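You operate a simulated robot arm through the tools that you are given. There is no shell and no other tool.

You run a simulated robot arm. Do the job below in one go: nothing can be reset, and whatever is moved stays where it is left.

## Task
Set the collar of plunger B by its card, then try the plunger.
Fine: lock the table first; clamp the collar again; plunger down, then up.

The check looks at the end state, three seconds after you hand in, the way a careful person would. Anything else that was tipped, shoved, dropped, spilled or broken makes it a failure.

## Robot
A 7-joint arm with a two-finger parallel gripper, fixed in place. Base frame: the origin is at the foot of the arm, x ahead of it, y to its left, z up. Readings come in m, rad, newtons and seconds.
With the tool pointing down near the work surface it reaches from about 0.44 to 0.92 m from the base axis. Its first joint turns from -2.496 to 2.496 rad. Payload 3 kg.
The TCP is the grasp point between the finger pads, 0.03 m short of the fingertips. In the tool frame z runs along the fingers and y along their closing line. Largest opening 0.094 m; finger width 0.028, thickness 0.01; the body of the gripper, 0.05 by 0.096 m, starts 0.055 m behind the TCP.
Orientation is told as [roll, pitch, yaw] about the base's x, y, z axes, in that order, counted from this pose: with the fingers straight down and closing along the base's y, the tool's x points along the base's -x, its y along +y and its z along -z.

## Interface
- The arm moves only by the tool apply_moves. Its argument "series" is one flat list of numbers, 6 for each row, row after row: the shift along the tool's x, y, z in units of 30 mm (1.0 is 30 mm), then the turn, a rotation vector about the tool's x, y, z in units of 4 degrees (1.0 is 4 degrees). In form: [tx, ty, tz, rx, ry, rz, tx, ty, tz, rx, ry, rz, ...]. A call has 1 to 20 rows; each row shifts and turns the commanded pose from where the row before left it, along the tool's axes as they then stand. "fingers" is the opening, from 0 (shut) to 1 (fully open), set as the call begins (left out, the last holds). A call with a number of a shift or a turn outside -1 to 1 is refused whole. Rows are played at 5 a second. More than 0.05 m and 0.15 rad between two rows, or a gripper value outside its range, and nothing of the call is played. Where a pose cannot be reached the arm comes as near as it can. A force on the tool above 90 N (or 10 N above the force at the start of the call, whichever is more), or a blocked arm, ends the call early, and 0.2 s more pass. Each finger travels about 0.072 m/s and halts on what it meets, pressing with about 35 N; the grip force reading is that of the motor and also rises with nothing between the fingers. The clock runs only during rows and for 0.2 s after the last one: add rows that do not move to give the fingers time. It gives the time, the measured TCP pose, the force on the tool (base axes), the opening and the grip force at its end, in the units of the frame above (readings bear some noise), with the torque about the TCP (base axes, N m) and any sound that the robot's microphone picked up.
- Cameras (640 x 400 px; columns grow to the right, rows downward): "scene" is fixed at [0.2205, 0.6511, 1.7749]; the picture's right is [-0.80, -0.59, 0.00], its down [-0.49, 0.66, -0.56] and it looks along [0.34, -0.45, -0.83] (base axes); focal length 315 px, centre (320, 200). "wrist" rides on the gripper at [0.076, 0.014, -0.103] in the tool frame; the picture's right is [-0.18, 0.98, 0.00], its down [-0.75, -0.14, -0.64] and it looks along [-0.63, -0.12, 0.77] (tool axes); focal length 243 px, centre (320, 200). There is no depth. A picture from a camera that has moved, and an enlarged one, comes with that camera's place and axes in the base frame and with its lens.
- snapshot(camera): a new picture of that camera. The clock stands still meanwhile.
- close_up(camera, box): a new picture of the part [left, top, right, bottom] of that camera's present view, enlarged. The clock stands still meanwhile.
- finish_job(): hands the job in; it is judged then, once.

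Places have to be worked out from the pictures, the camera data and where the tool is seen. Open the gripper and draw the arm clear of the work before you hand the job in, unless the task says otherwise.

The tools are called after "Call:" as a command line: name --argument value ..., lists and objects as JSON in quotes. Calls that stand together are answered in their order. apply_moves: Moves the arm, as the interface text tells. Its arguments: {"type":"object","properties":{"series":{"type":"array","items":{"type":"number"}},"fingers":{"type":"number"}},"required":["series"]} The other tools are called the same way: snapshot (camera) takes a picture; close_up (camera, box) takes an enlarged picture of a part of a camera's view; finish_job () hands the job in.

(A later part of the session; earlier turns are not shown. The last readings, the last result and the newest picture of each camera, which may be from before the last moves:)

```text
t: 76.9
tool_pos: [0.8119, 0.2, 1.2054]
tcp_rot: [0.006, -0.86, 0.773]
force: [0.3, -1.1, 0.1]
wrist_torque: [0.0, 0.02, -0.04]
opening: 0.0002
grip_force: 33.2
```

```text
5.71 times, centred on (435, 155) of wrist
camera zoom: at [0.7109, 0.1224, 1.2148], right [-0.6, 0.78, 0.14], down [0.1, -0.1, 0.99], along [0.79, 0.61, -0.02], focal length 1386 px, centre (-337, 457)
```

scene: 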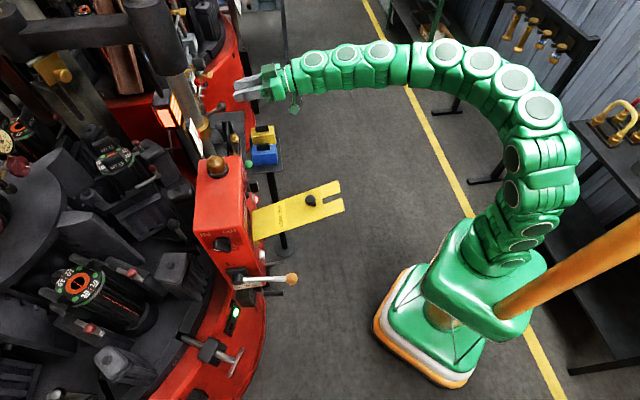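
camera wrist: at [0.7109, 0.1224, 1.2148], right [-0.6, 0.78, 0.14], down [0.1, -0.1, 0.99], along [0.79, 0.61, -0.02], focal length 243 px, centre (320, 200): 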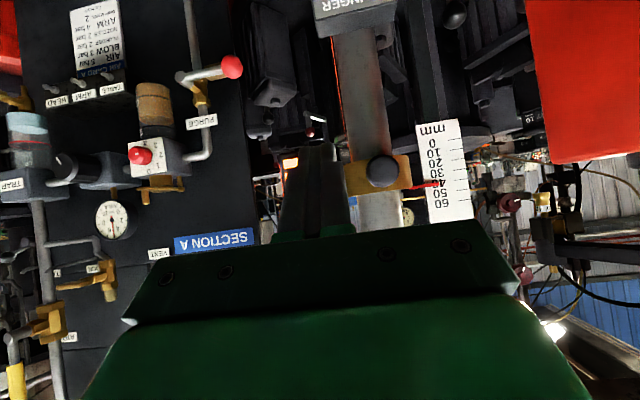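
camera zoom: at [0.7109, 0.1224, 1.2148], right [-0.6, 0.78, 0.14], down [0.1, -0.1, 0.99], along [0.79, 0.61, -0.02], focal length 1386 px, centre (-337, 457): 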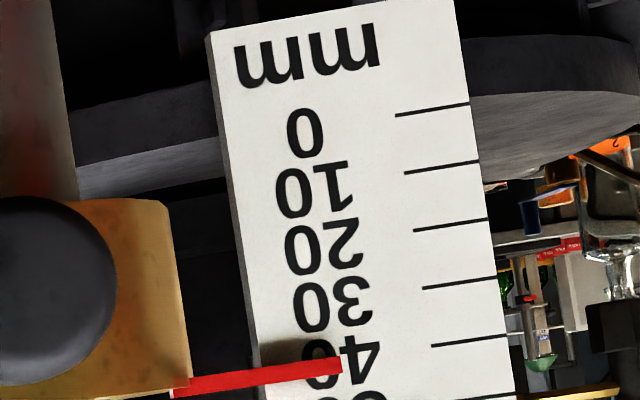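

A level look gives about 41.0 mm. I want it closer to 40, so I do one more cycle: raise above the ball again with the fingers level.

Call:
apply_moves --series '[0, 0, 0, 0, -1, 0, 0, 0, 0, 0, -1, 0, 0, 0, 0, 0, -1, 0, 0, 0, 0, 0, -1, 0, 0, 0, 0, 0, -1, 0, 0, 0, 0, 0, -1, 0, 0, 0, 0, 0, -1, 0, 0, 0, 0, 0, -0.68, 0, -0.677, 0, -0.183, 0, 0, 0, -0.677, 0, -0.183, 0, 0, 0, -0.677, 0, -0.183, 0, 0, 0]'

Call:
close_up --camera "wrist" --box '[240, 0, 480, 190]'

```text
t: 79.3
tool_pos: [0.8075, 0.1956, 1.2689]
tcp_rot: [0.026, -1.397, 0.75]
force: [0.1, 0.0, -0.1]
wrist_torque: [0.0, -0.01, 0.02]
opening: 0.0
grip_force: 33.0
```

```text
2.11 times, centred on (360, 95) of wrist
camera zoom: at [0.7165, 0.1277, 1.2125], right [-0.67, 0.72, 0.19], down [-0.26, -0.46, 0.85], along [0.7, 0.52, 0.49], focal length 511 px, centre (236, 421)
```

zoom: 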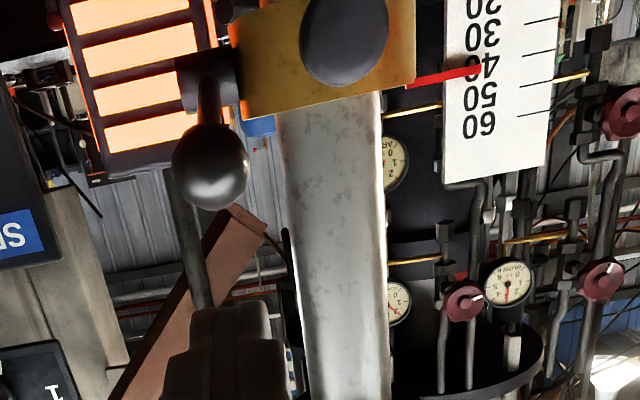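

Call:
close_up --camera "wrist" --box '[430, 0, 520, 70]'

Call:
close_up --camera "wrist" --box '[440, 15, 510, 60]'

```text
5.71 times, centred on (475, 35) of wrist
camera zoom: at [0.7165, 0.1277, 1.2125], right [-0.67, 0.72, 0.19], down [-0.26, -0.46, 0.85], along [0.7, 0.52, 0.49], focal length 1386 px, centre (-566, 1143)
```

zoom: 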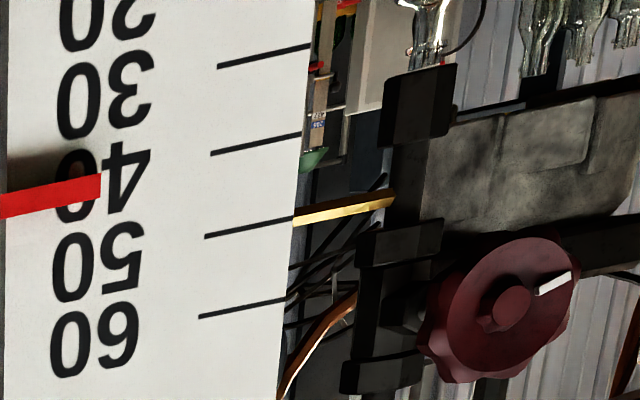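

```text
8.89 times, centred on (475, 38) of wrist
camera zoom: at [0.7165, 0.1277, 1.2125], right [-0.67, 0.72, 0.19], down [-0.26, -0.46, 0.85], along [0.7, 0.52, 0.49], focal length 2157 px, centre (-1058, 1644)
```

zoom: 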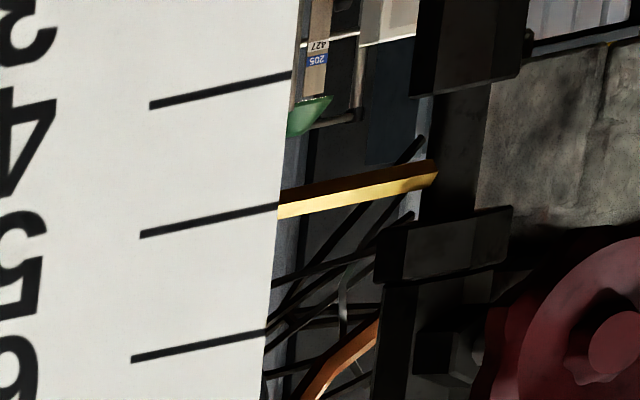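

Consistent: 41.1. The ball is again 81 mm ahead, 35 mm below; I advance and press the lever down.

Call:
apply_moves --series '[0, -0.02, 0.714, 0, 0, 0, 0, 0, 0.714, 0, 0, 0, 0, 0, 0.714, 0, 0, 0, 0.3, 0, 0, 0, 0, 0, 0.3, 0, 0, 0, 0, 0, 0.3, 0, 0, 0, 0, 0, 0.3, 0, 0, 0, 0, 0, 0, 0, 0, 0, 0, 0]'

Call:
close_up --camera "scene" --box '[180, 70, 250, 126]'

Call:
close_up --camera "wrist" --box '[240, 0, 540, 200]'

```text
t: 81.1
tool_pos: [0.8481, 0.2367, 1.2226]
tcp_rot: [0.024, -1.398, 0.752]
force: [1.2, 0.1, 0.2]
wrist_torque: [-0.03, 0.03, 0.02]
opening: 0.0
grip_force: 33.3
```

```text
7.14 times, centred on (215, 98) of scene
camera zoom: at [0.2205, 0.6511, 1.7749], right [-0.8, -0.59, 0.0], down [-0.49, 0.66, -0.56], along [0.34, -0.45, -0.83], focal length 2249 px, centre (1070, 929)
```

zoom: 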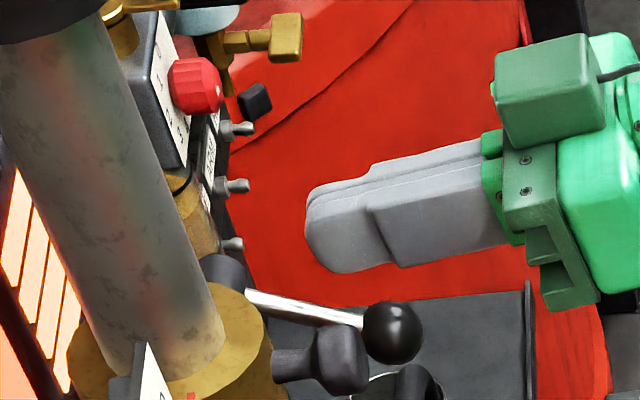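

```text
2.00 times, centred on (390, 100) of wrist
camera zoom: at [0.7575, 0.1676, 1.1657], right [-0.67, 0.72, 0.19], down [-0.26, -0.46, 0.85], along [0.7, 0.52, 0.49], focal length 485 px, centre (180, 400)
```

zoom: 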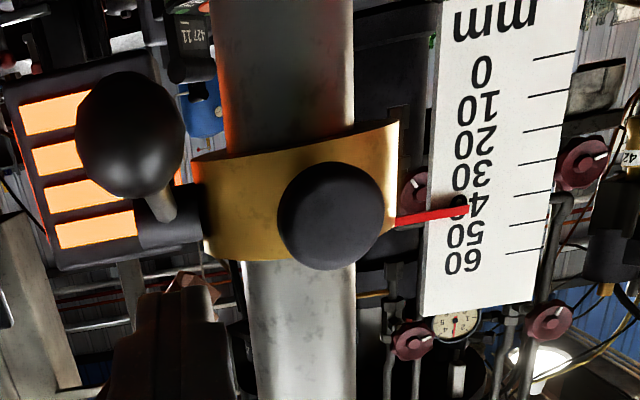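

Lever down again with the collar still near 41. I back off, open, and line up on the ball for the upward swing.

Call:
apply_moves --series '[0, 0, -0.8, 0, 0, 0, 0, 0, -0.8, 0, 0, 0, 0, 0, -0.733, 0, 0, 0, 0.9, -0.04, 0, 0, 0, 0, 0.9, -0.04, 0, 0, 0, 0, 0, 0, 0.5, 0, 0, 0]' --fingers 0.38

Call:
close_up --camera "wrist" --box '[220, 40, 460, 230]'

```text
t: 82.5
tool_pos: [0.806, 0.1887, 1.1787]
tcp_rot: [0.021, -1.398, 0.756]
force: [0.4, -0.3, 0.2]
wrist_torque: [-0.03, -0.01, -0.03]
opening: 0.0356
grip_force: 0.0
```

```text
2.11 times, centred on (340, 135) of wrist
camera zoom: at [0.7152, 0.1204, 1.1207], right [-0.67, 0.72, 0.19], down [-0.26, -0.46, 0.85], along [0.7, 0.52, 0.49], focal length 511 px, centre (278, 337)
```

zoom: 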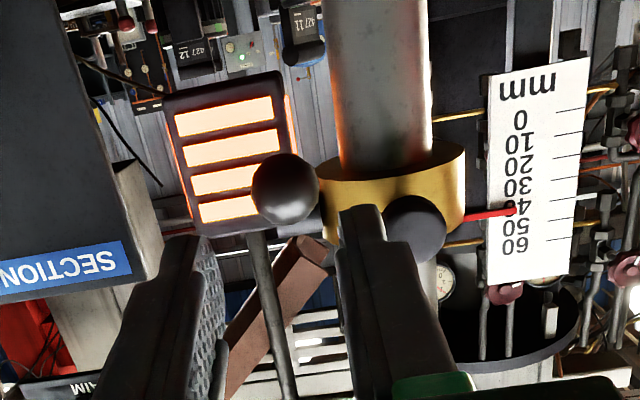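

Call:
apply_moves --series '[0, 0.09, 0.7, 0, 0, 0, 0, 0, 0.8, 0, 0, 0, 0, 0, 0.72, 0, 0, 0, 0, 0, 0, 0, 0, 0]'

Call:
close_up --camera "wrist" --box '[220, 40, 460, 230]'

```text
t: 83.5
tool_pos: [0.8499, 0.2371, 1.1676]
tcp_rot: [0.021, -1.399, 0.754]
force: [-0.7, -0.8, 0.2]
wrist_torque: [0.01, -0.01, 0.02]
opening: 0.0357
grip_force: 0.1
```

```text
2.11 times, centred on (340, 135) of wrist
camera zoom: at [0.76, 0.1698, 1.1097], right [-0.67, 0.72, 0.18], down [-0.26, -0.46, 0.85], along [0.7, 0.52, 0.49], focal length 511 px, centre (278, 337)
```

zoom: 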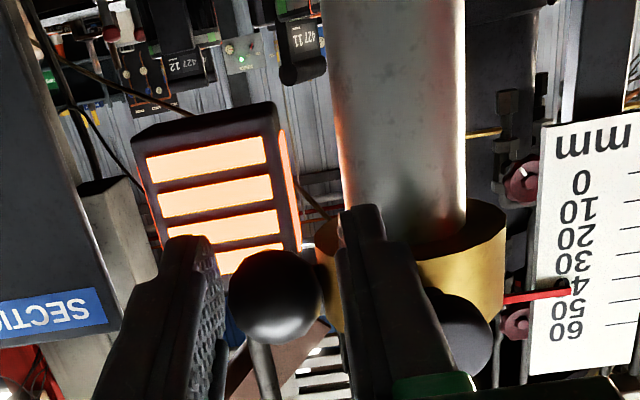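

Call:
apply_moves --series '[0, 0, 0, 0, 0, 0, 0, 0, 0, 0, 0, 0, 0, 0, 0, 0, 0, 0]' --fingers 0

Call:
apply_moves --series '[-0.151, 0.02, -0.08, 0, 1, 0, -0.151, 0.02, -0.08, 0, 1, 0, -0.151, 0, -0.08, 0, 1, 0]'

Call:
close_up --camera "wrist" --box '[220, 40, 460, 230]'

```text
t: 84.3
tool_pos: [0.8515, 0.2367, 1.1664]
tcp_rot: [0.023, -1.399, 0.752]
force: [15.0, -5.9, 0.5]
wrist_torque: [0.02, -0.01, -0.15]
opening: 0.0249
grip_force: 45.2
```

```text
t: 85.1
tool_pos: [0.8489, 0.2335, 1.1825]
tcp_rot: [0.009, -1.189, 0.767]
force: [58.9, -1.5, 3.0]
wrist_torque: [-0.24, -0.02, -0.12]
opening: 0.025
grip_force: 45.2
```

```text
2.11 times, centred on (340, 135) of wrist
camera zoom: at [0.7502, 0.1591, 1.15], right [-0.64, 0.75, 0.17], down [-0.12, -0.32, 0.94], along [0.76, 0.58, 0.3], focal length 511 px, centre (278, 337)
```

zoom: 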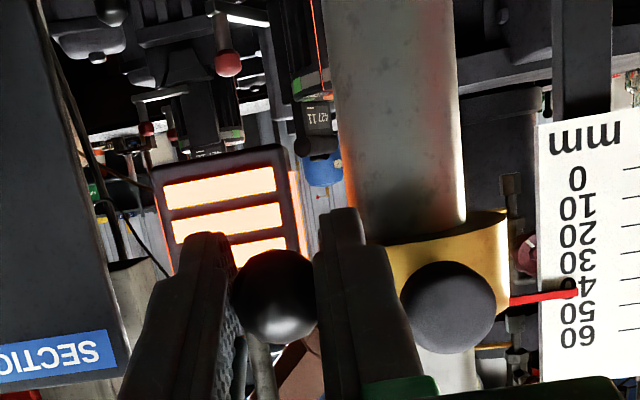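

Call:
apply_moves --series '[-0.155, -0.05, -0.05, 0, 1, 0, -0.148, 0, -0.066, 0, 1, 0, -0.143, 0, -0.074, 0, 1, 0, 0, 0, 0, 0, 0, 0]'

Call:
close_up --camera "wrist" --box '[400, 110, 480, 200]'

Call:
close_up --camera "scene" --box '[180, 70, 250, 126]'

```text
t: 86.1
tool_pos: [0.8493, 0.2336, 1.1959]
tcp_rot: [0.007, -0.976, 0.772]
force: [-21.3, -38.4, -6.7]
wrist_torque: [-0.4, 0.31, -0.18]
opening: 0.0253
grip_force: 44.5
```

```text
4.44 times, centred on (440, 155) of wrist
camera zoom: at [0.7478, 0.1558, 1.1906], right [-0.62, 0.77, 0.16], down [0.02, -0.18, 0.98], along [0.79, 0.61, 0.09], focal length 1078 px, centre (-213, 400)
```

zoom: 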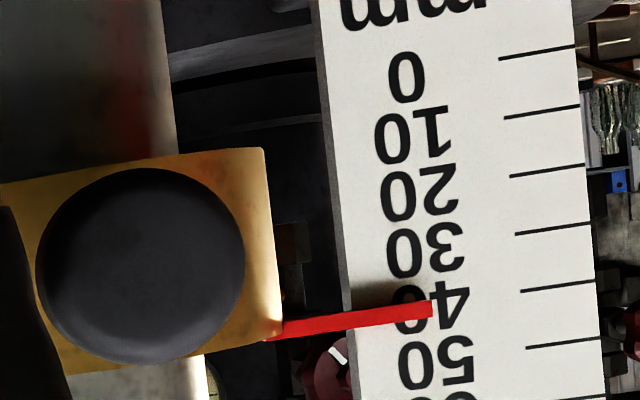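

```text
7.14 times, centred on (215, 98) of scene
camera zoom: at [0.2205, 0.6511, 1.7749], right [-0.8, -0.59, 0.0], down [-0.49, 0.66, -0.56], along [0.34, -0.45, -0.83], focal length 2249 px, centre (1070, 929)
```

zoom: 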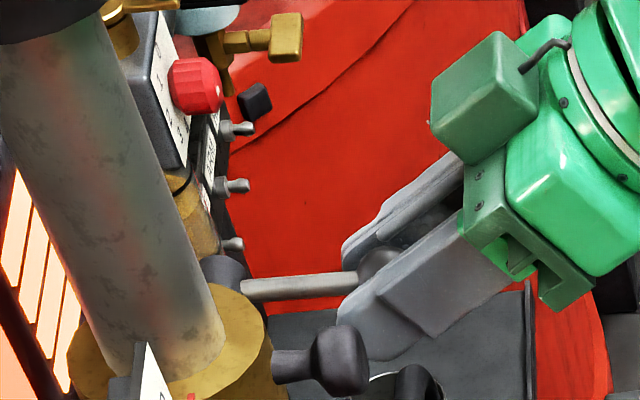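

Pointer about 40.7 with the lever just below its middle. I turn 4° more while letting the hub come down about 0.9 mm, and relieve the inward load.

Call:
apply_moves --series '[-0.0485, -0.01, -0.06, 0, 0.5, 0, -0.0485, 0, -0.053, 0, 0.5, 0, 0, 0, 0, 0, 0, 0]'

Call:
close_up --camera "wrist" --box '[400, 110, 480, 200]'

Call:
close_up --camera "scene" --box '[180, 70, 250, 126]'

```text
t: 86.9
tool_pos: [0.8489, 0.2339, 1.201]
tcp_rot: [0.008, -0.908, 0.773]
force: [27.4, -6.4, -9.2]
wrist_torque: [-0.53, 0.4, -0.13]
opening: 0.0254
grip_force: 45.0
```

```text
4.44 times, centred on (440, 155) of wrist
camera zoom: at [0.748, 0.156, 1.2041], right [-0.61, 0.78, 0.15], down [0.07, -0.13, 0.99], along [0.79, 0.61, 0.03], focal length 1078 px, centre (-213, 400)
```

zoom: 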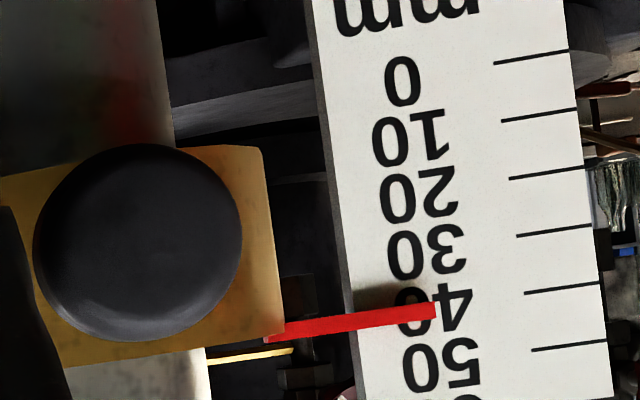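

```text
7.14 times, centred on (215, 98) of scene
camera zoom: at [0.2205, 0.6511, 1.7749], right [-0.8, -0.59, 0.0], down [-0.49, 0.66, -0.56], along [0.34, -0.45, -0.83], focal length 2249 px, centre (1070, 929)
```

zoom: 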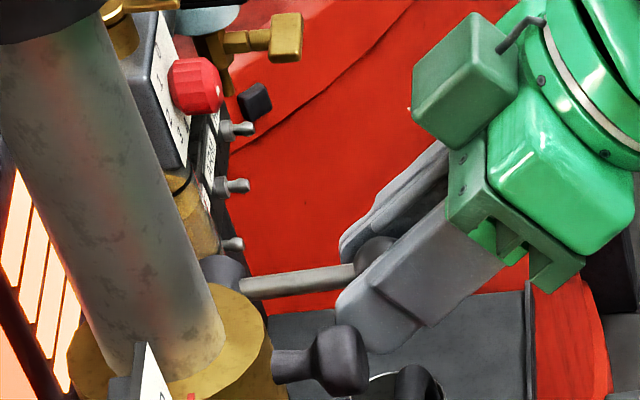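

Pointer about 40.3 and the lever a couple of degrees past the middle. I open the fingers so it snaps up on its own.

Call:
apply_moves --series '[0, 0, 0, 0, 0, 0, 0, 0, 0, 0, 0, 0]' --fingers 0.4

Call:
close_up --camera "wrist" --box '[220, 40, 500, 230]'

Call:
close_up --camera "scene" --box '[180, 70, 250, 126]'

Call:
close_up --camera "wrist" --box '[400, 110, 480, 200]'

```text
t: 87.5
tool_pos: [0.8479, 0.2346, 1.2023]
tcp_rot: [0.008, -0.91, 0.772]
force: [0.1, -0.4, 0.0]
wrist_torque: [0.02, -0.01, -0.01]
opening: 0.0373
grip_force: 0.0
```

```text
2.11 times, centred on (360, 135) of wrist
camera zoom: at [0.7473, 0.1559, 1.2047], right [-0.61, 0.78, 0.15], down [0.07, -0.13, 0.99], along [0.79, 0.61, 0.03], focal length 511 px, centre (236, 337)
```

zoom: 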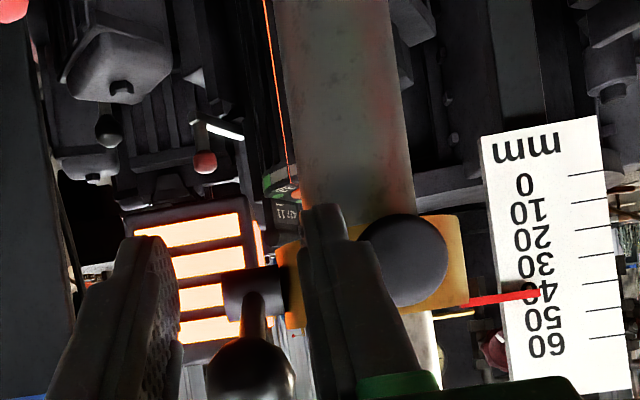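

```text
7.14 times, centred on (215, 98) of scene
camera zoom: at [0.2205, 0.6511, 1.7749], right [-0.8, -0.59, 0.0], down [-0.49, 0.66, -0.56], along [0.34, -0.45, -0.83], focal length 2249 px, centre (1070, 929)
```

zoom: 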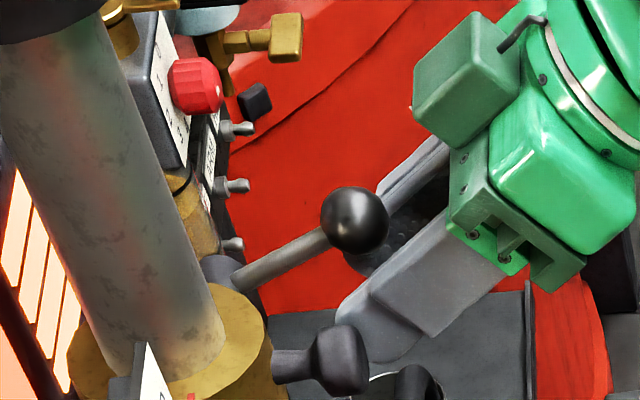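

```text
4.44 times, centred on (440, 155) of wrist
camera zoom: at [0.7473, 0.1559, 1.2047], right [-0.61, 0.78, 0.15], down [0.07, -0.13, 0.99], along [0.79, 0.61, 0.03], focal length 1078 px, centre (-213, 400)
```

zoom: 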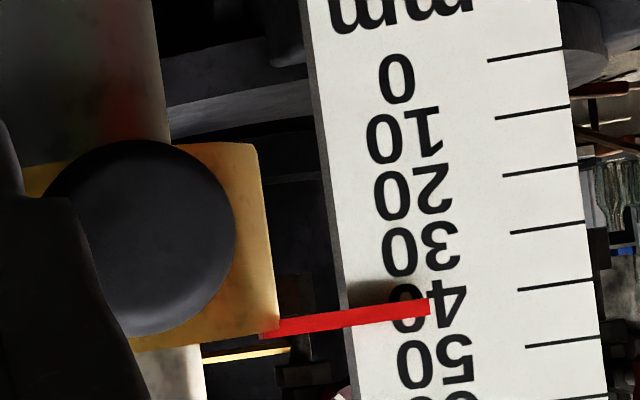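

The lever snapped up cleanly; the pointer reads about 40.5. I withdraw and take a level look.

Call:
apply_moves --series '[0, 0, -0.8, 0, 0, 0, 0, 0, -0.8, 0, 0, 0, 0, 0, -0.8, 0, 0, 0, 0.46, 0, 0.35, 0, 0, 0, 0.46, 0, 0.35, 0, 0, 0, 0, 0, 0, 0, 0, 0]'

Call:
close_up --camera "wrist" --box '[370, 120, 480, 200]'

Call:
snapshot --camera "wrist"

Call:
close_up --camera "scene" --box '[180, 70, 250, 126]'

```text
t: 88.9
tool_pos: [0.8068, 0.1944, 1.2094]
tcp_rot: [0.008, -0.909, 0.772]
force: [0.1, 1.1, -0.5]
wrist_torque: [-0.03, -0.01, 0.0]
opening: 0.0376
grip_force: 0.1
```

```text
5.00 times, centred on (425, 160) of wrist
camera zoom: at [0.7062, 0.1162, 1.2125], right [-0.61, 0.78, 0.15], down [0.07, -0.13, 0.99], along [0.79, 0.61, 0.03], focal length 1213 px, centre (-205, 400)
```

zoom: 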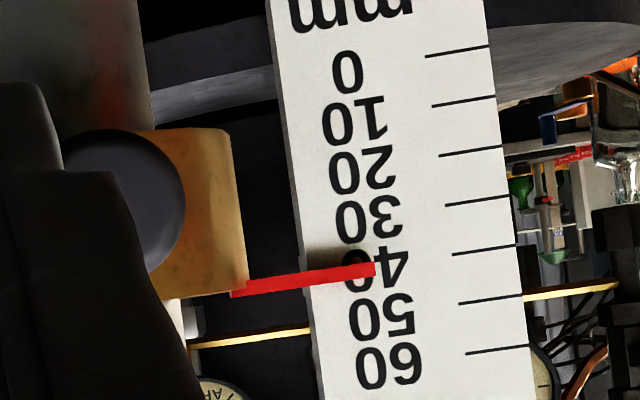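

```text
taken
camera wrist: at [0.7062, 0.1162, 1.2125], right [-0.61, 0.78, 0.15], down [0.07, -0.13, 0.99], along [0.79, 0.61, 0.03], focal length 243 px, centre (320, 200)
```

wrist: 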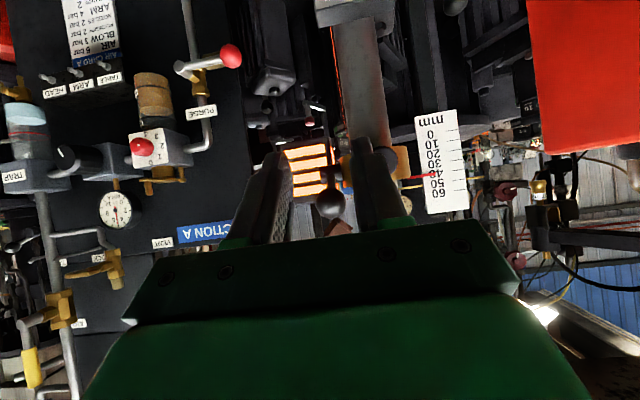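

```text
7.14 times, centred on (215, 98) of scene
camera zoom: at [0.2205, 0.6511, 1.7749], right [-0.8, -0.59, 0.0], down [-0.49, 0.66, -0.56], along [0.34, -0.45, -0.83], focal length 2249 px, centre (1070, 929)
```

zoom: 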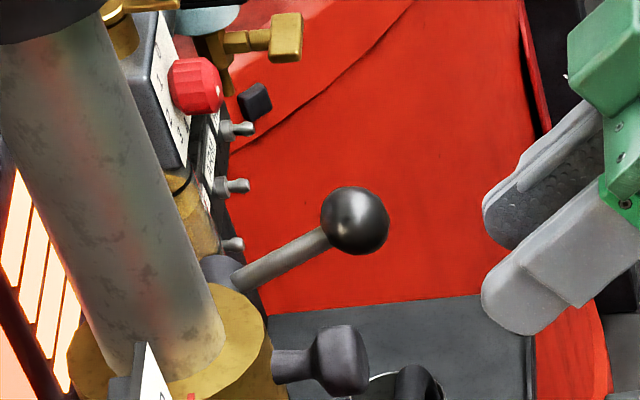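

Call:
close_up --camera "wrist" --box '[424, 155, 480, 191]'

Call:
close_up --camera "wrist" --box '[414, 105, 480, 215]'

```text
11.11 times, centred on (452, 173) of wrist
camera zoom: at [0.7062, 0.1162, 1.2125], right [-0.61, 0.78, 0.15], down [0.07, -0.13, 0.99], along [0.79, 0.61, 0.03], focal length 2696 px, centre (-1147, 500)
```

zoom: 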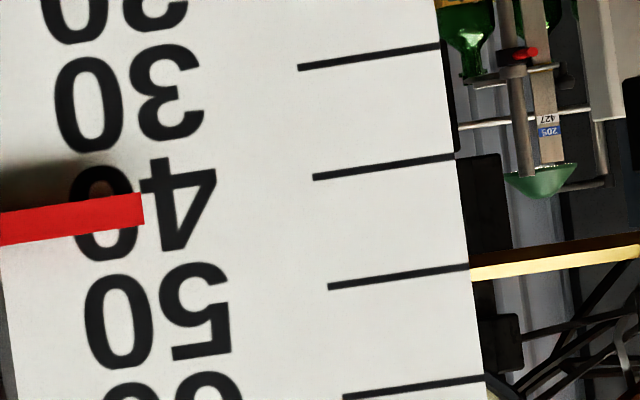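

```text
3.64 times, centred on (447, 160) of wrist
camera zoom: at [0.7062, 0.1162, 1.2125], right [-0.61, 0.78, 0.15], down [0.07, -0.13, 0.99], along [0.79, 0.61, 0.03], focal length 882 px, centre (-142, 346)
```

zoom: 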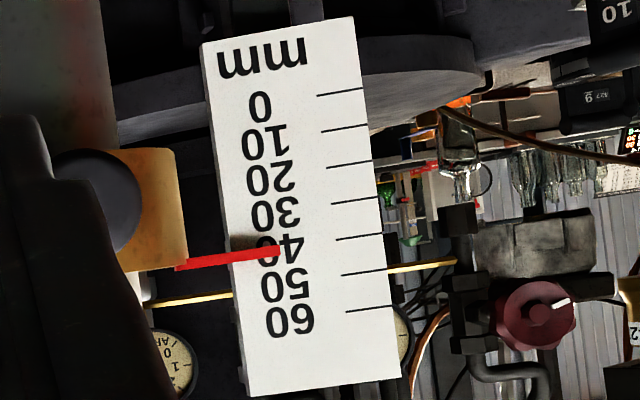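

A level, enlarged reading gives about 40.7 mm with the lever in its clamped position: good. Next is the plunger switch; I move down and back to look at the switch from near its own height.

Call:
apply_moves --series '[0.5, 0.194, -0.6, 0, 0, 0, 0.9, 0.194, 0.2, 0, 0, 0, 0.9, 0.194, 0.45, 0, 0, 0, 0.9, 0.194, 0.5, 0, 0, 0, 0.9, 0.194, 0.5, 0, 0, 0, 0.95, 0.194, 0.54, 0, 0, 0]'

Call:
snapshot --camera "wrist"

Call:
close_up --camera "wrist" --box '[230, 50, 430, 200]'

Call:
snapshot --camera "scene"

```text
t: 90.3
tool_pos: [0.744, 0.1792, 1.0617]
tcp_rot: [0.004, -0.912, 0.774]
force: [0.7, 0.1, -0.8]
wrist_torque: [-0.02, 0.02, 0.0]
opening: 0.0375
grip_force: 0.1
```

```text
taken
camera wrist: at [0.6416, 0.1015, 1.0649], right [-0.61, 0.78, 0.15], down [0.07, -0.13, 0.99], along [0.79, 0.61, 0.03], focal length 243 px, centre (320, 200)
```

wrist: 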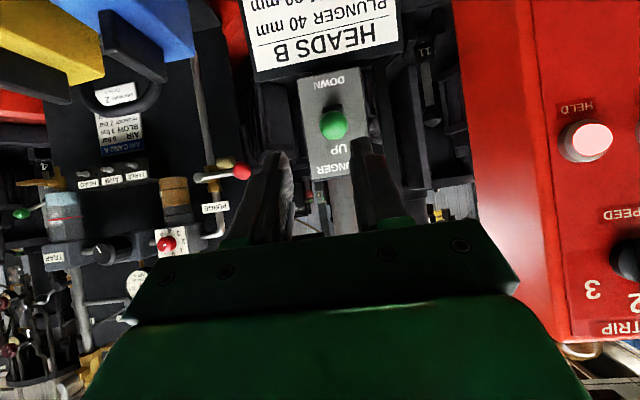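

```text
2.67 times, centred on (330, 125) of wrist
camera zoom: at [0.6416, 0.1015, 1.0649], right [-0.61, 0.78, 0.15], down [0.07, -0.13, 0.99], along [0.79, 0.61, 0.03], focal length 647 px, centre (293, 400)
```

zoom: 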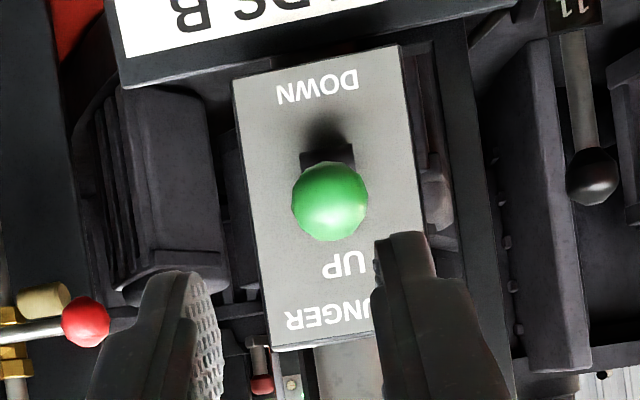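

```text
taken
```

scene: 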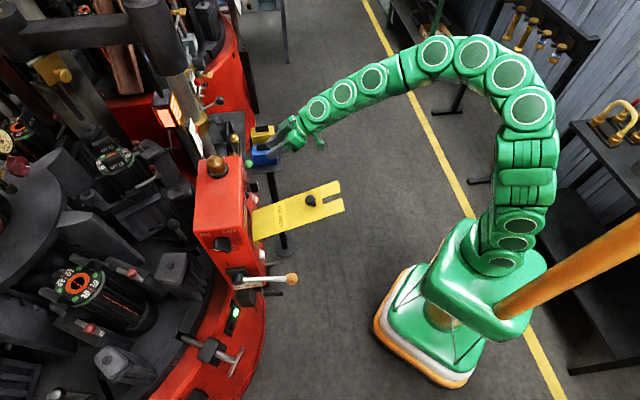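

The switch ball stands on the UP side (≈[0.80, 0.252, 1.0065]; its slot lies ~9 cm behind and 4 cm lower). So I must take it DOWN, then UP. I approach to grip the ball between the pads.

Call:
apply_moves --series '[-0.397, 0.437, 0.5, 0, 0, 0, 0, 0, 0.8, 0, 0, 0, 0, 0, 0.8, 0, 0, 0, 0, 0, 0, 0, 0, 0]' --fingers 0.42

Call:
close_up --camera "wrist" --box '[230, 50, 430, 220]'

Call:
close_up --camera "scene" --box '[230, 100, 330, 180]'

```text
t: 91.3
tool_pos: [0.7739, 0.2294, 1.0324]
tcp_rot: [0.007, -0.908, 0.772]
force: [0.4, 0.2, 0.1]
wrist_torque: [-0.02, -0.01, 0.01]
opening: 0.0397
grip_force: 0.1
```

```text
2.35 times, centred on (330, 135) of wrist
camera zoom: at [0.6734, 0.1513, 1.0354], right [-0.61, 0.78, 0.15], down [0.07, -0.13, 0.99], along [0.79, 0.61, 0.03], focal length 571 px, centre (296, 353)
```

zoom: 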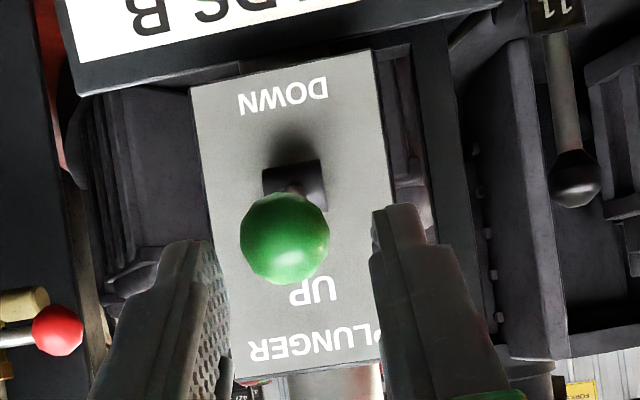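

```text
5.00 times, centred on (280, 140) of scene
camera zoom: at [0.2205, 0.6511, 1.7749], right [-0.8, -0.59, 0.0], down [-0.49, 0.66, -0.56], along [0.34, -0.45, -0.83], focal length 1575 px, centre (520, 500)
```

zoom: 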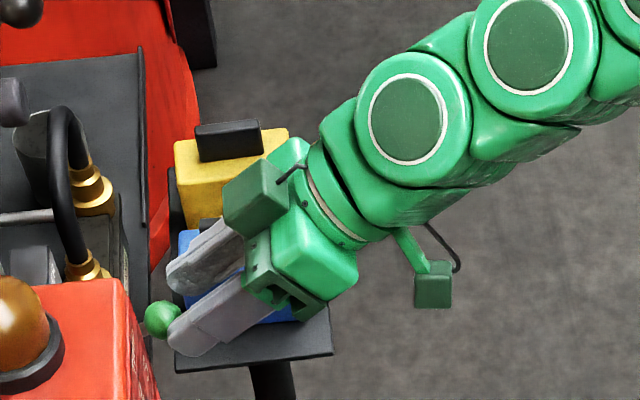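

Ball refined at (0.801, 0.2526, 1.0065). I correct 2 mm and advance the last 32 mm, then close on it.

Call:
apply_moves --series '[-0.05, -0.077, 0.53, 0, 0, 0, 0, 0, 0.53, 0, 0, 0, 0, 0, 0, 0, 0, 0]'

Call:
close_up --camera "wrist" --box '[230, 50, 430, 220]'

```text
t: 92.1
tool_pos: [0.7949, 0.2446, 1.0149]
tcp_rot: [0.006, -0.909, 0.772]
force: [0.0, -0.7, 0.0]
wrist_torque: [0.02, -0.03, -0.01]
opening: 0.0396
grip_force: 0.1
```

```text
2.35 times, centred on (330, 135) of wrist
camera zoom: at [0.6946, 0.1674, 1.0174], right [-0.61, 0.78, 0.15], down [0.07, -0.13, 0.99], along [0.79, 0.61, 0.03], focal length 571 px, centre (296, 353)
```

zoom: 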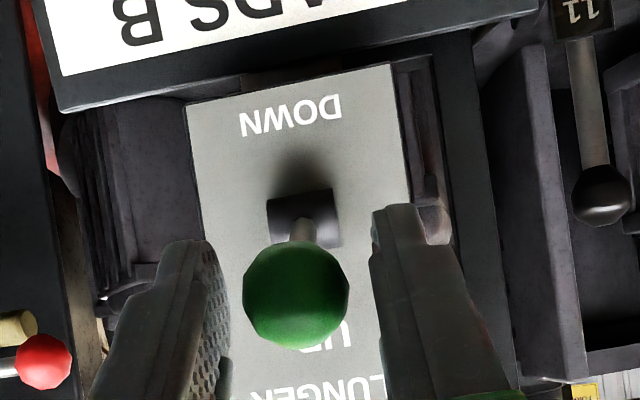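

Call:
apply_moves --series '[0, 0, 0, 0, 0, 0, 0, 0, 0, 0, 0, 0, 0, 0, 0, 0, 0, 0]' --fingers 0

Call:
close_up --camera "wrist" --box '[230, 50, 430, 220]'

```text
t: 92.9
tool_pos: [0.7942, 0.2456, 1.0152]
tcp_rot: [0.006, -0.909, 0.771]
force: [2.8, 3.4, 0.9]
wrist_torque: [0.18, -0.15, -0.01]
opening: 0.0252
grip_force: 44.9
```

```text
2.35 times, centred on (330, 135) of wrist
camera zoom: at [0.6945, 0.1674, 1.0174], right [-0.61, 0.78, 0.15], down [0.07, -0.13, 0.99], along [0.79, 0.61, 0.03], focal length 571 px, centre (296, 353)
```

zoom: 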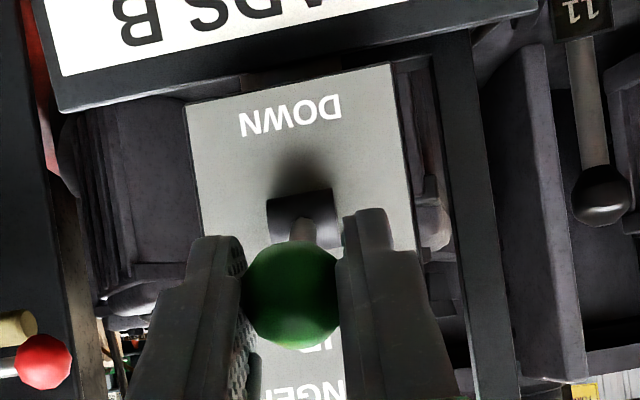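

Gripped. I move the ball down along its arc in small steps, turning the tool with it and watching the force.

Call:
apply_moves --series '[0.192, 0, 0.028, 0, -1, 0, 0.192, 0, 0.02, 0, -1, 0, 0, 0, 0, 0, 0, 0]'

Call:
close_up --camera "wrist" --box '[230, 50, 430, 220]'

```text
t: 93.7
tool_pos: [0.7911, 0.2422, 1.0034]
tcp_rot: [0.007, -1.05, 0.771]
force: [27.8, 19.6, -3.4]
wrist_torque: [0.32, -0.37, -0.05]
opening: 0.0253
grip_force: 45.0
```

```text
2.35 times, centred on (330, 135) of wrist
camera zoom: at [0.691, 0.1641, 0.9893], right [-0.62, 0.76, 0.16], down [-0.03, -0.23, 0.97], along [0.78, 0.6, 0.16], focal length 571 px, centre (296, 353)
```

zoom: 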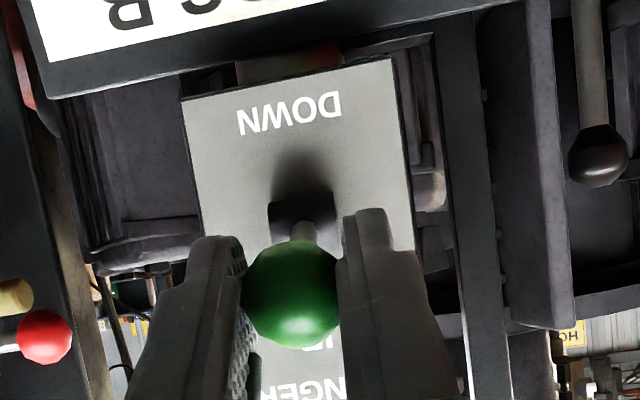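

Some tension; the arc is flatter than assumed. I continue more straight down, two rows.

Call:
apply_moves --series '[0.156, 0, 0.112, 0, -1, 0, 0.174, 0, 0.083, 0, -1, 0, 0, 0, 0, 0, 0, 0]'

Call:
snapshot --camera "wrist"

Call:
close_up --camera "wrist" --box '[230, 50, 430, 220]'

```text
t: 94.5
tool_pos: [0.7898, 0.2418, 1.0021]
tcp_rot: [0.024, -1.092, 0.763]
force: [43.3, -56.4, -15.3]
wrist_torque: [-1.23, 0.81, -0.71]
opening: 0.0253
grip_force: 45.3
out of reach, approached as far as the arm can: row 1, 2
```

```text
taken
camera wrist: at [0.6916, 0.1631, 0.9822], right [-0.64, 0.75, 0.17], down [-0.05, -0.27, 0.96], along [0.77, 0.6, 0.21], focal length 243 px, centre (320, 200)
```

wrist: 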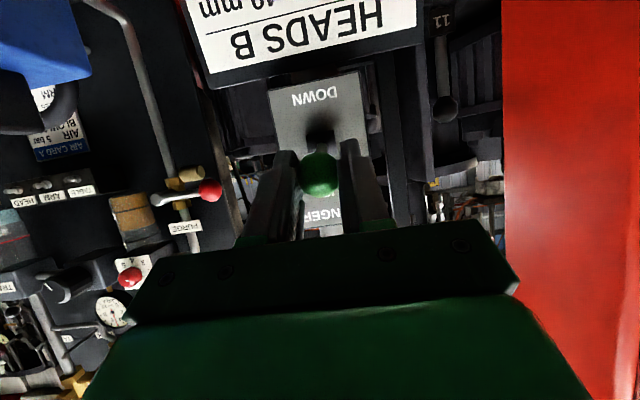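

```text
2.35 times, centred on (330, 135) of wrist
camera zoom: at [0.6916, 0.1631, 0.9822], right [-0.64, 0.75, 0.17], down [-0.05, -0.27, 0.96], along [0.77, 0.6, 0.21], focal length 571 px, centre (296, 353)
```

zoom: 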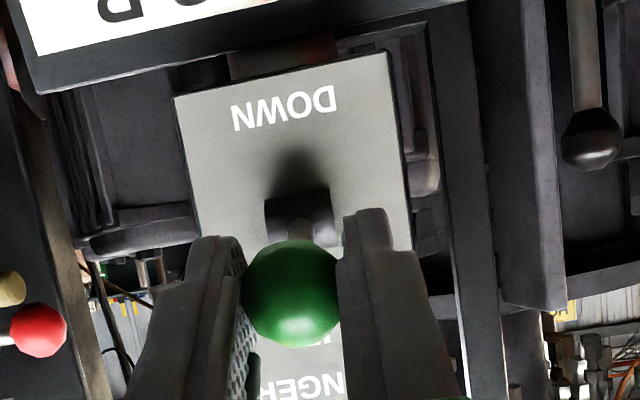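

The arm cannot tilt further here (reach limit) and the load rose to 70 N. I open the fingers to let go and tilt back; I'll then move the ball without further tilt.

Call:
apply_moves --series '[0, 0, 0, 0, 0, 0, 0, 0, 0, 0, 0, 0]' --fingers 0.42

Call:
close_up --camera "wrist" --box '[230, 50, 430, 220]'

```text
t: 95.1
tool_pos: [0.7858, 0.2489, 1.0032]
tcp_rot: [0.034, -1.092, 0.774]
force: [8.3, -2.8, -1.8]
wrist_torque: [0.01, -0.05, 0.01]
opening: 0.0441
grip_force: 4.4
```

```text
2.35 times, centred on (330, 135) of wrist
camera zoom: at [0.6881, 0.1694, 0.9824], right [-0.65, 0.74, 0.18], down [-0.04, -0.27, 0.96], along [0.76, 0.61, 0.2], focal length 571 px, centre (296, 353)
```

zoom: 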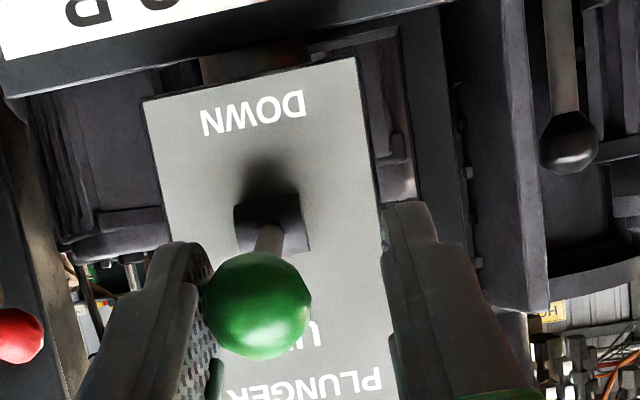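

The gripper sits about 8 mm too far right. I recentre on the ball and tilt back up by about 14°.

Call:
apply_moves --series '[0, -0.26, 0, 0, 0, 0, 0, 0, 0, 0, 1, 0, 0, 0, 0, 0, 1, 0, 0, 0, 0, 0, 1, 0, 0, 0, 0, 0, 0.5, 0, 0, 0, 0, 0, 0, 0]' --fingers 0.45

Call:
snapshot --camera "wrist"

Call:
close_up --camera "wrist" --box '[230, 50, 430, 220]'

```text
t: 96.5
tool_pos: [0.7916, 0.2415, 1.0036]
tcp_rot: [0.02, -0.847, 0.782]
force: [0.4, -0.4, -0.4]
wrist_torque: [-0.02, 0.01, 0.03]
opening: 0.0425
grip_force: 0.1
```

```text
taken
camera wrist: at [0.6934, 0.1616, 1.0141], right [-0.62, 0.77, 0.15], down [0.12, -0.1, 0.99], along [0.78, 0.63, -0.04], focal length 243 px, centre (320, 200)
```

wrist: 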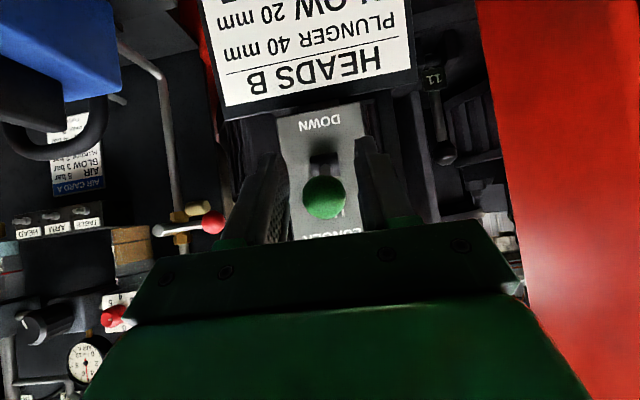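

```text
2.35 times, centred on (330, 135) of wrist
camera zoom: at [0.6934, 0.1616, 1.0141], right [-0.62, 0.77, 0.15], down [0.12, -0.1, 0.99], along [0.78, 0.63, -0.04], focal length 571 px, centre (296, 353)
```

zoom: 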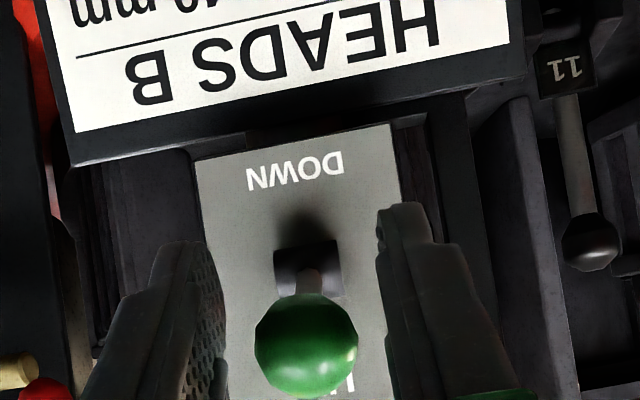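

The ball is up again. For DOWN I'll press from above with closed fingertips instead: back out, close, tilt steeper, and place the tips just above the ball.

Call:
apply_moves --series '[0, 0, -0.8, 0, 0, 0, 0, 0, -0.8, 0, 0, 0, 0, 0, -0.733, 0, 0, 0, 0, 0, 0, 0, 1, 0, 0, 0, 0, 0, 1, 0, 0, 0, 0, 0, 1, 0, 0, 0, 0, 0, 0.53, 0]' --fingers 0.45

Call:
apply_moves --series '[0, 0, 0, 0, 0, 0, 0, 0, 0, 0, 0, 0, 0, 0, 0, 0, 0, 0]' --fingers 0

Call:
snapshot --camera "wrist"

Call:
close_up --camera "scene" --box '[230, 100, 330, 180]'

```text
t: 98.1
tool_pos: [0.7569, 0.2044, 1.0489]
tcp_rot: [0.016, -0.601, 0.789]
force: [0.3, 0.7, 0.5]
wrist_torque: [0.0, 0.0, -0.03]
opening: 0.0421
grip_force: 0.2
```

```text
t: 98.9
tool_pos: [0.7549, 0.2032, 1.048]
tcp_rot: [0.016, -0.6, 0.788]
force: [0.6, -0.4, -0.6]
wrist_torque: [-0.02, 0.01, 0.02]
opening: 0.0
grip_force: 33.6
```

```text
taken
camera wrist: at [0.6622, 0.128, 1.0903], right [-0.6, 0.79, 0.12], down [0.29, 0.08, 0.95], along [0.75, 0.6, -0.28], focal length 243 px, centre (320, 200)
```

wrist: 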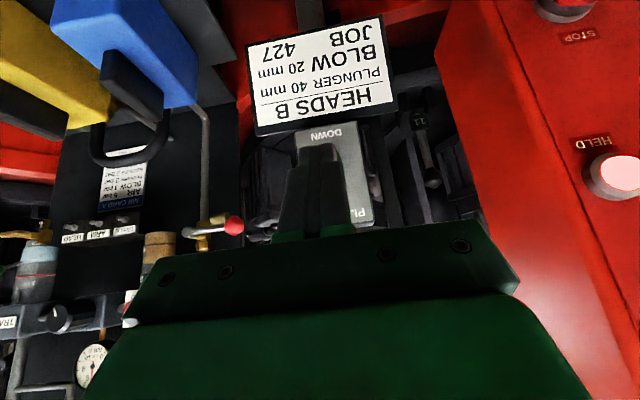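

```text
5.00 times, centred on (280, 140) of scene
camera zoom: at [0.2205, 0.6511, 1.7749], right [-0.8, -0.59, 0.0], down [-0.49, 0.66, -0.56], along [0.34, -0.45, -0.83], focal length 1575 px, centre (520, 500)
```

zoom: 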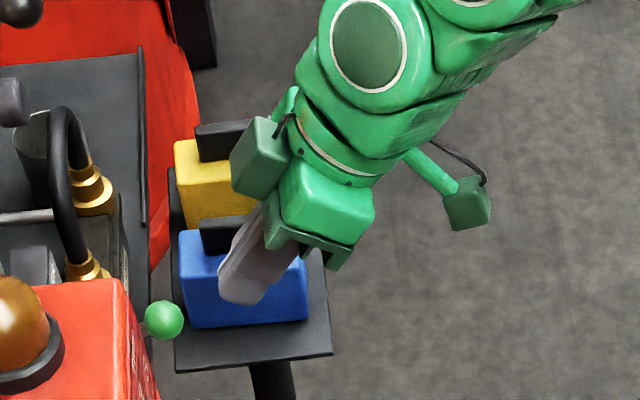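

Ball still UP. I shift the closed fingertips to just above the ball.

Call:
apply_moves --series '[-0.537, 0.01, 0.3, 0, 0, 0, -0.537, 0.01, 0.3, 0, 0, 0, 0, 0, 0, 0, 0, 0]'

Call:
snapshot --camera "wrist"

Call:
close_up --camera "scene" --box '[230, 100, 330, 180]'

```text
t: 99.7
tool_pos: [0.7812, 0.2299, 1.0528]
tcp_rot: [0.017, -0.6, 0.789]
force: [0.0, -0.3, 0.0]
wrist_torque: [0.04, -0.02, 0.0]
opening: 0.0
grip_force: 32.4
```

```text
taken
camera wrist: at [0.6877, 0.1547, 1.0939], right [-0.6, 0.79, 0.12], down [0.29, 0.08, 0.95], along [0.75, 0.6, -0.28], focal length 243 px, centre (320, 200)
```

wrist: 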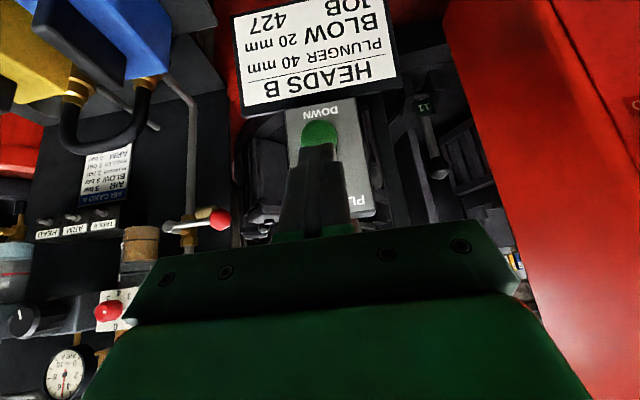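

```text
5.00 times, centred on (280, 140) of scene
camera zoom: at [0.2205, 0.6511, 1.7749], right [-0.8, -0.59, 0.0], down [-0.49, 0.66, -0.56], along [0.34, -0.45, -0.83], focal length 1575 px, centre (520, 500)
```

zoom: 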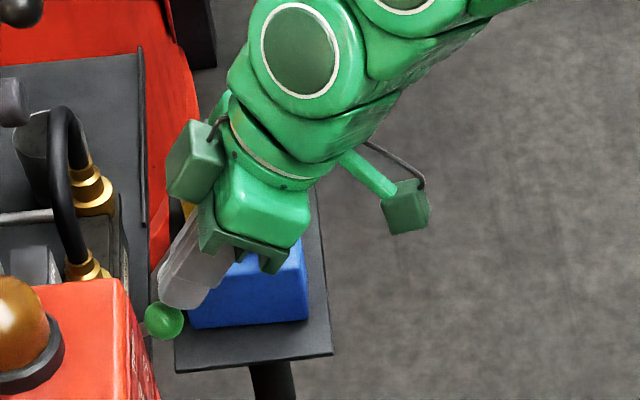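

The tips sit about 12 mm over the ball. I press straight down in 8 mm steps.

Call:
apply_moves --series '[0.15, 0, 0.22, 0, 0, 0, 0.15, 0, 0.22, 0, 0, 0, 0.15, 0, 0.22, 0, 0, 0, 0.15, 0, 0.22, 0, 0, 0, 0.15, 0, 0.22, 0, 0, 0, 0, 0, 0, 0, 0, 0]'

Call:
snapshot --camera "wrist"

Call:
close_up --camera "scene" --box '[230, 100, 330, 180]'

Call:
snapshot --camera "scene"

```text
t: 101.1
tool_pos: [0.7808, 0.2325, 1.0122]
tcp_rot: [0.018, -0.599, 0.788]
force: [-0.2, -0.7, -0.8]
wrist_torque: [0.04, 0.01, -0.01]
opening: 0.0
grip_force: 33.1
```

```text
taken
camera wrist: at [0.6872, 0.1554, 1.054], right [-0.6, 0.79, 0.12], down [0.29, 0.08, 0.95], along [0.75, 0.6, -0.28], focal length 243 px, centre (320, 200)
```

wrist: 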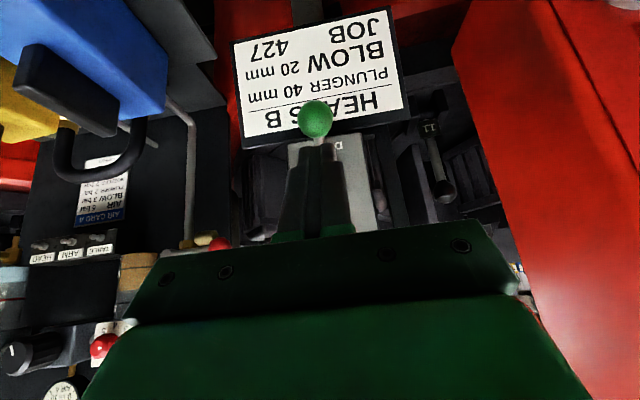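

```text
5.00 times, centred on (280, 140) of scene
camera zoom: at [0.2205, 0.6511, 1.7749], right [-0.8, -0.59, 0.0], down [-0.49, 0.66, -0.56], along [0.34, -0.45, -0.83], focal length 1575 px, centre (520, 500)
```

zoom: 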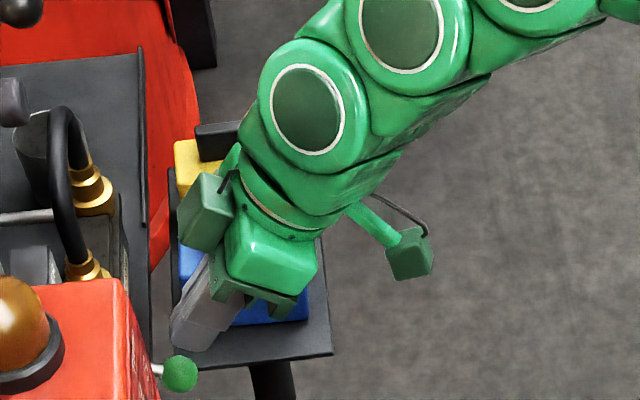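

```text
taken
```

scene: 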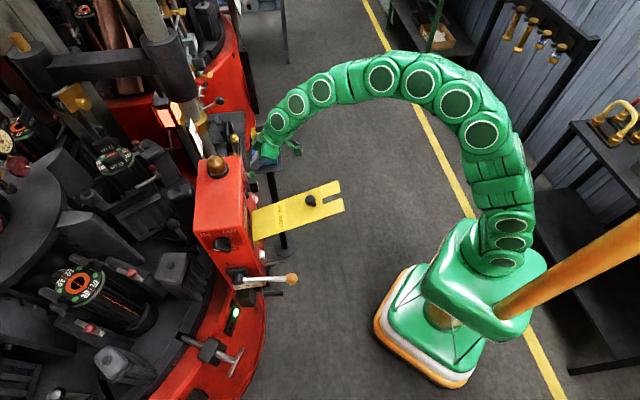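

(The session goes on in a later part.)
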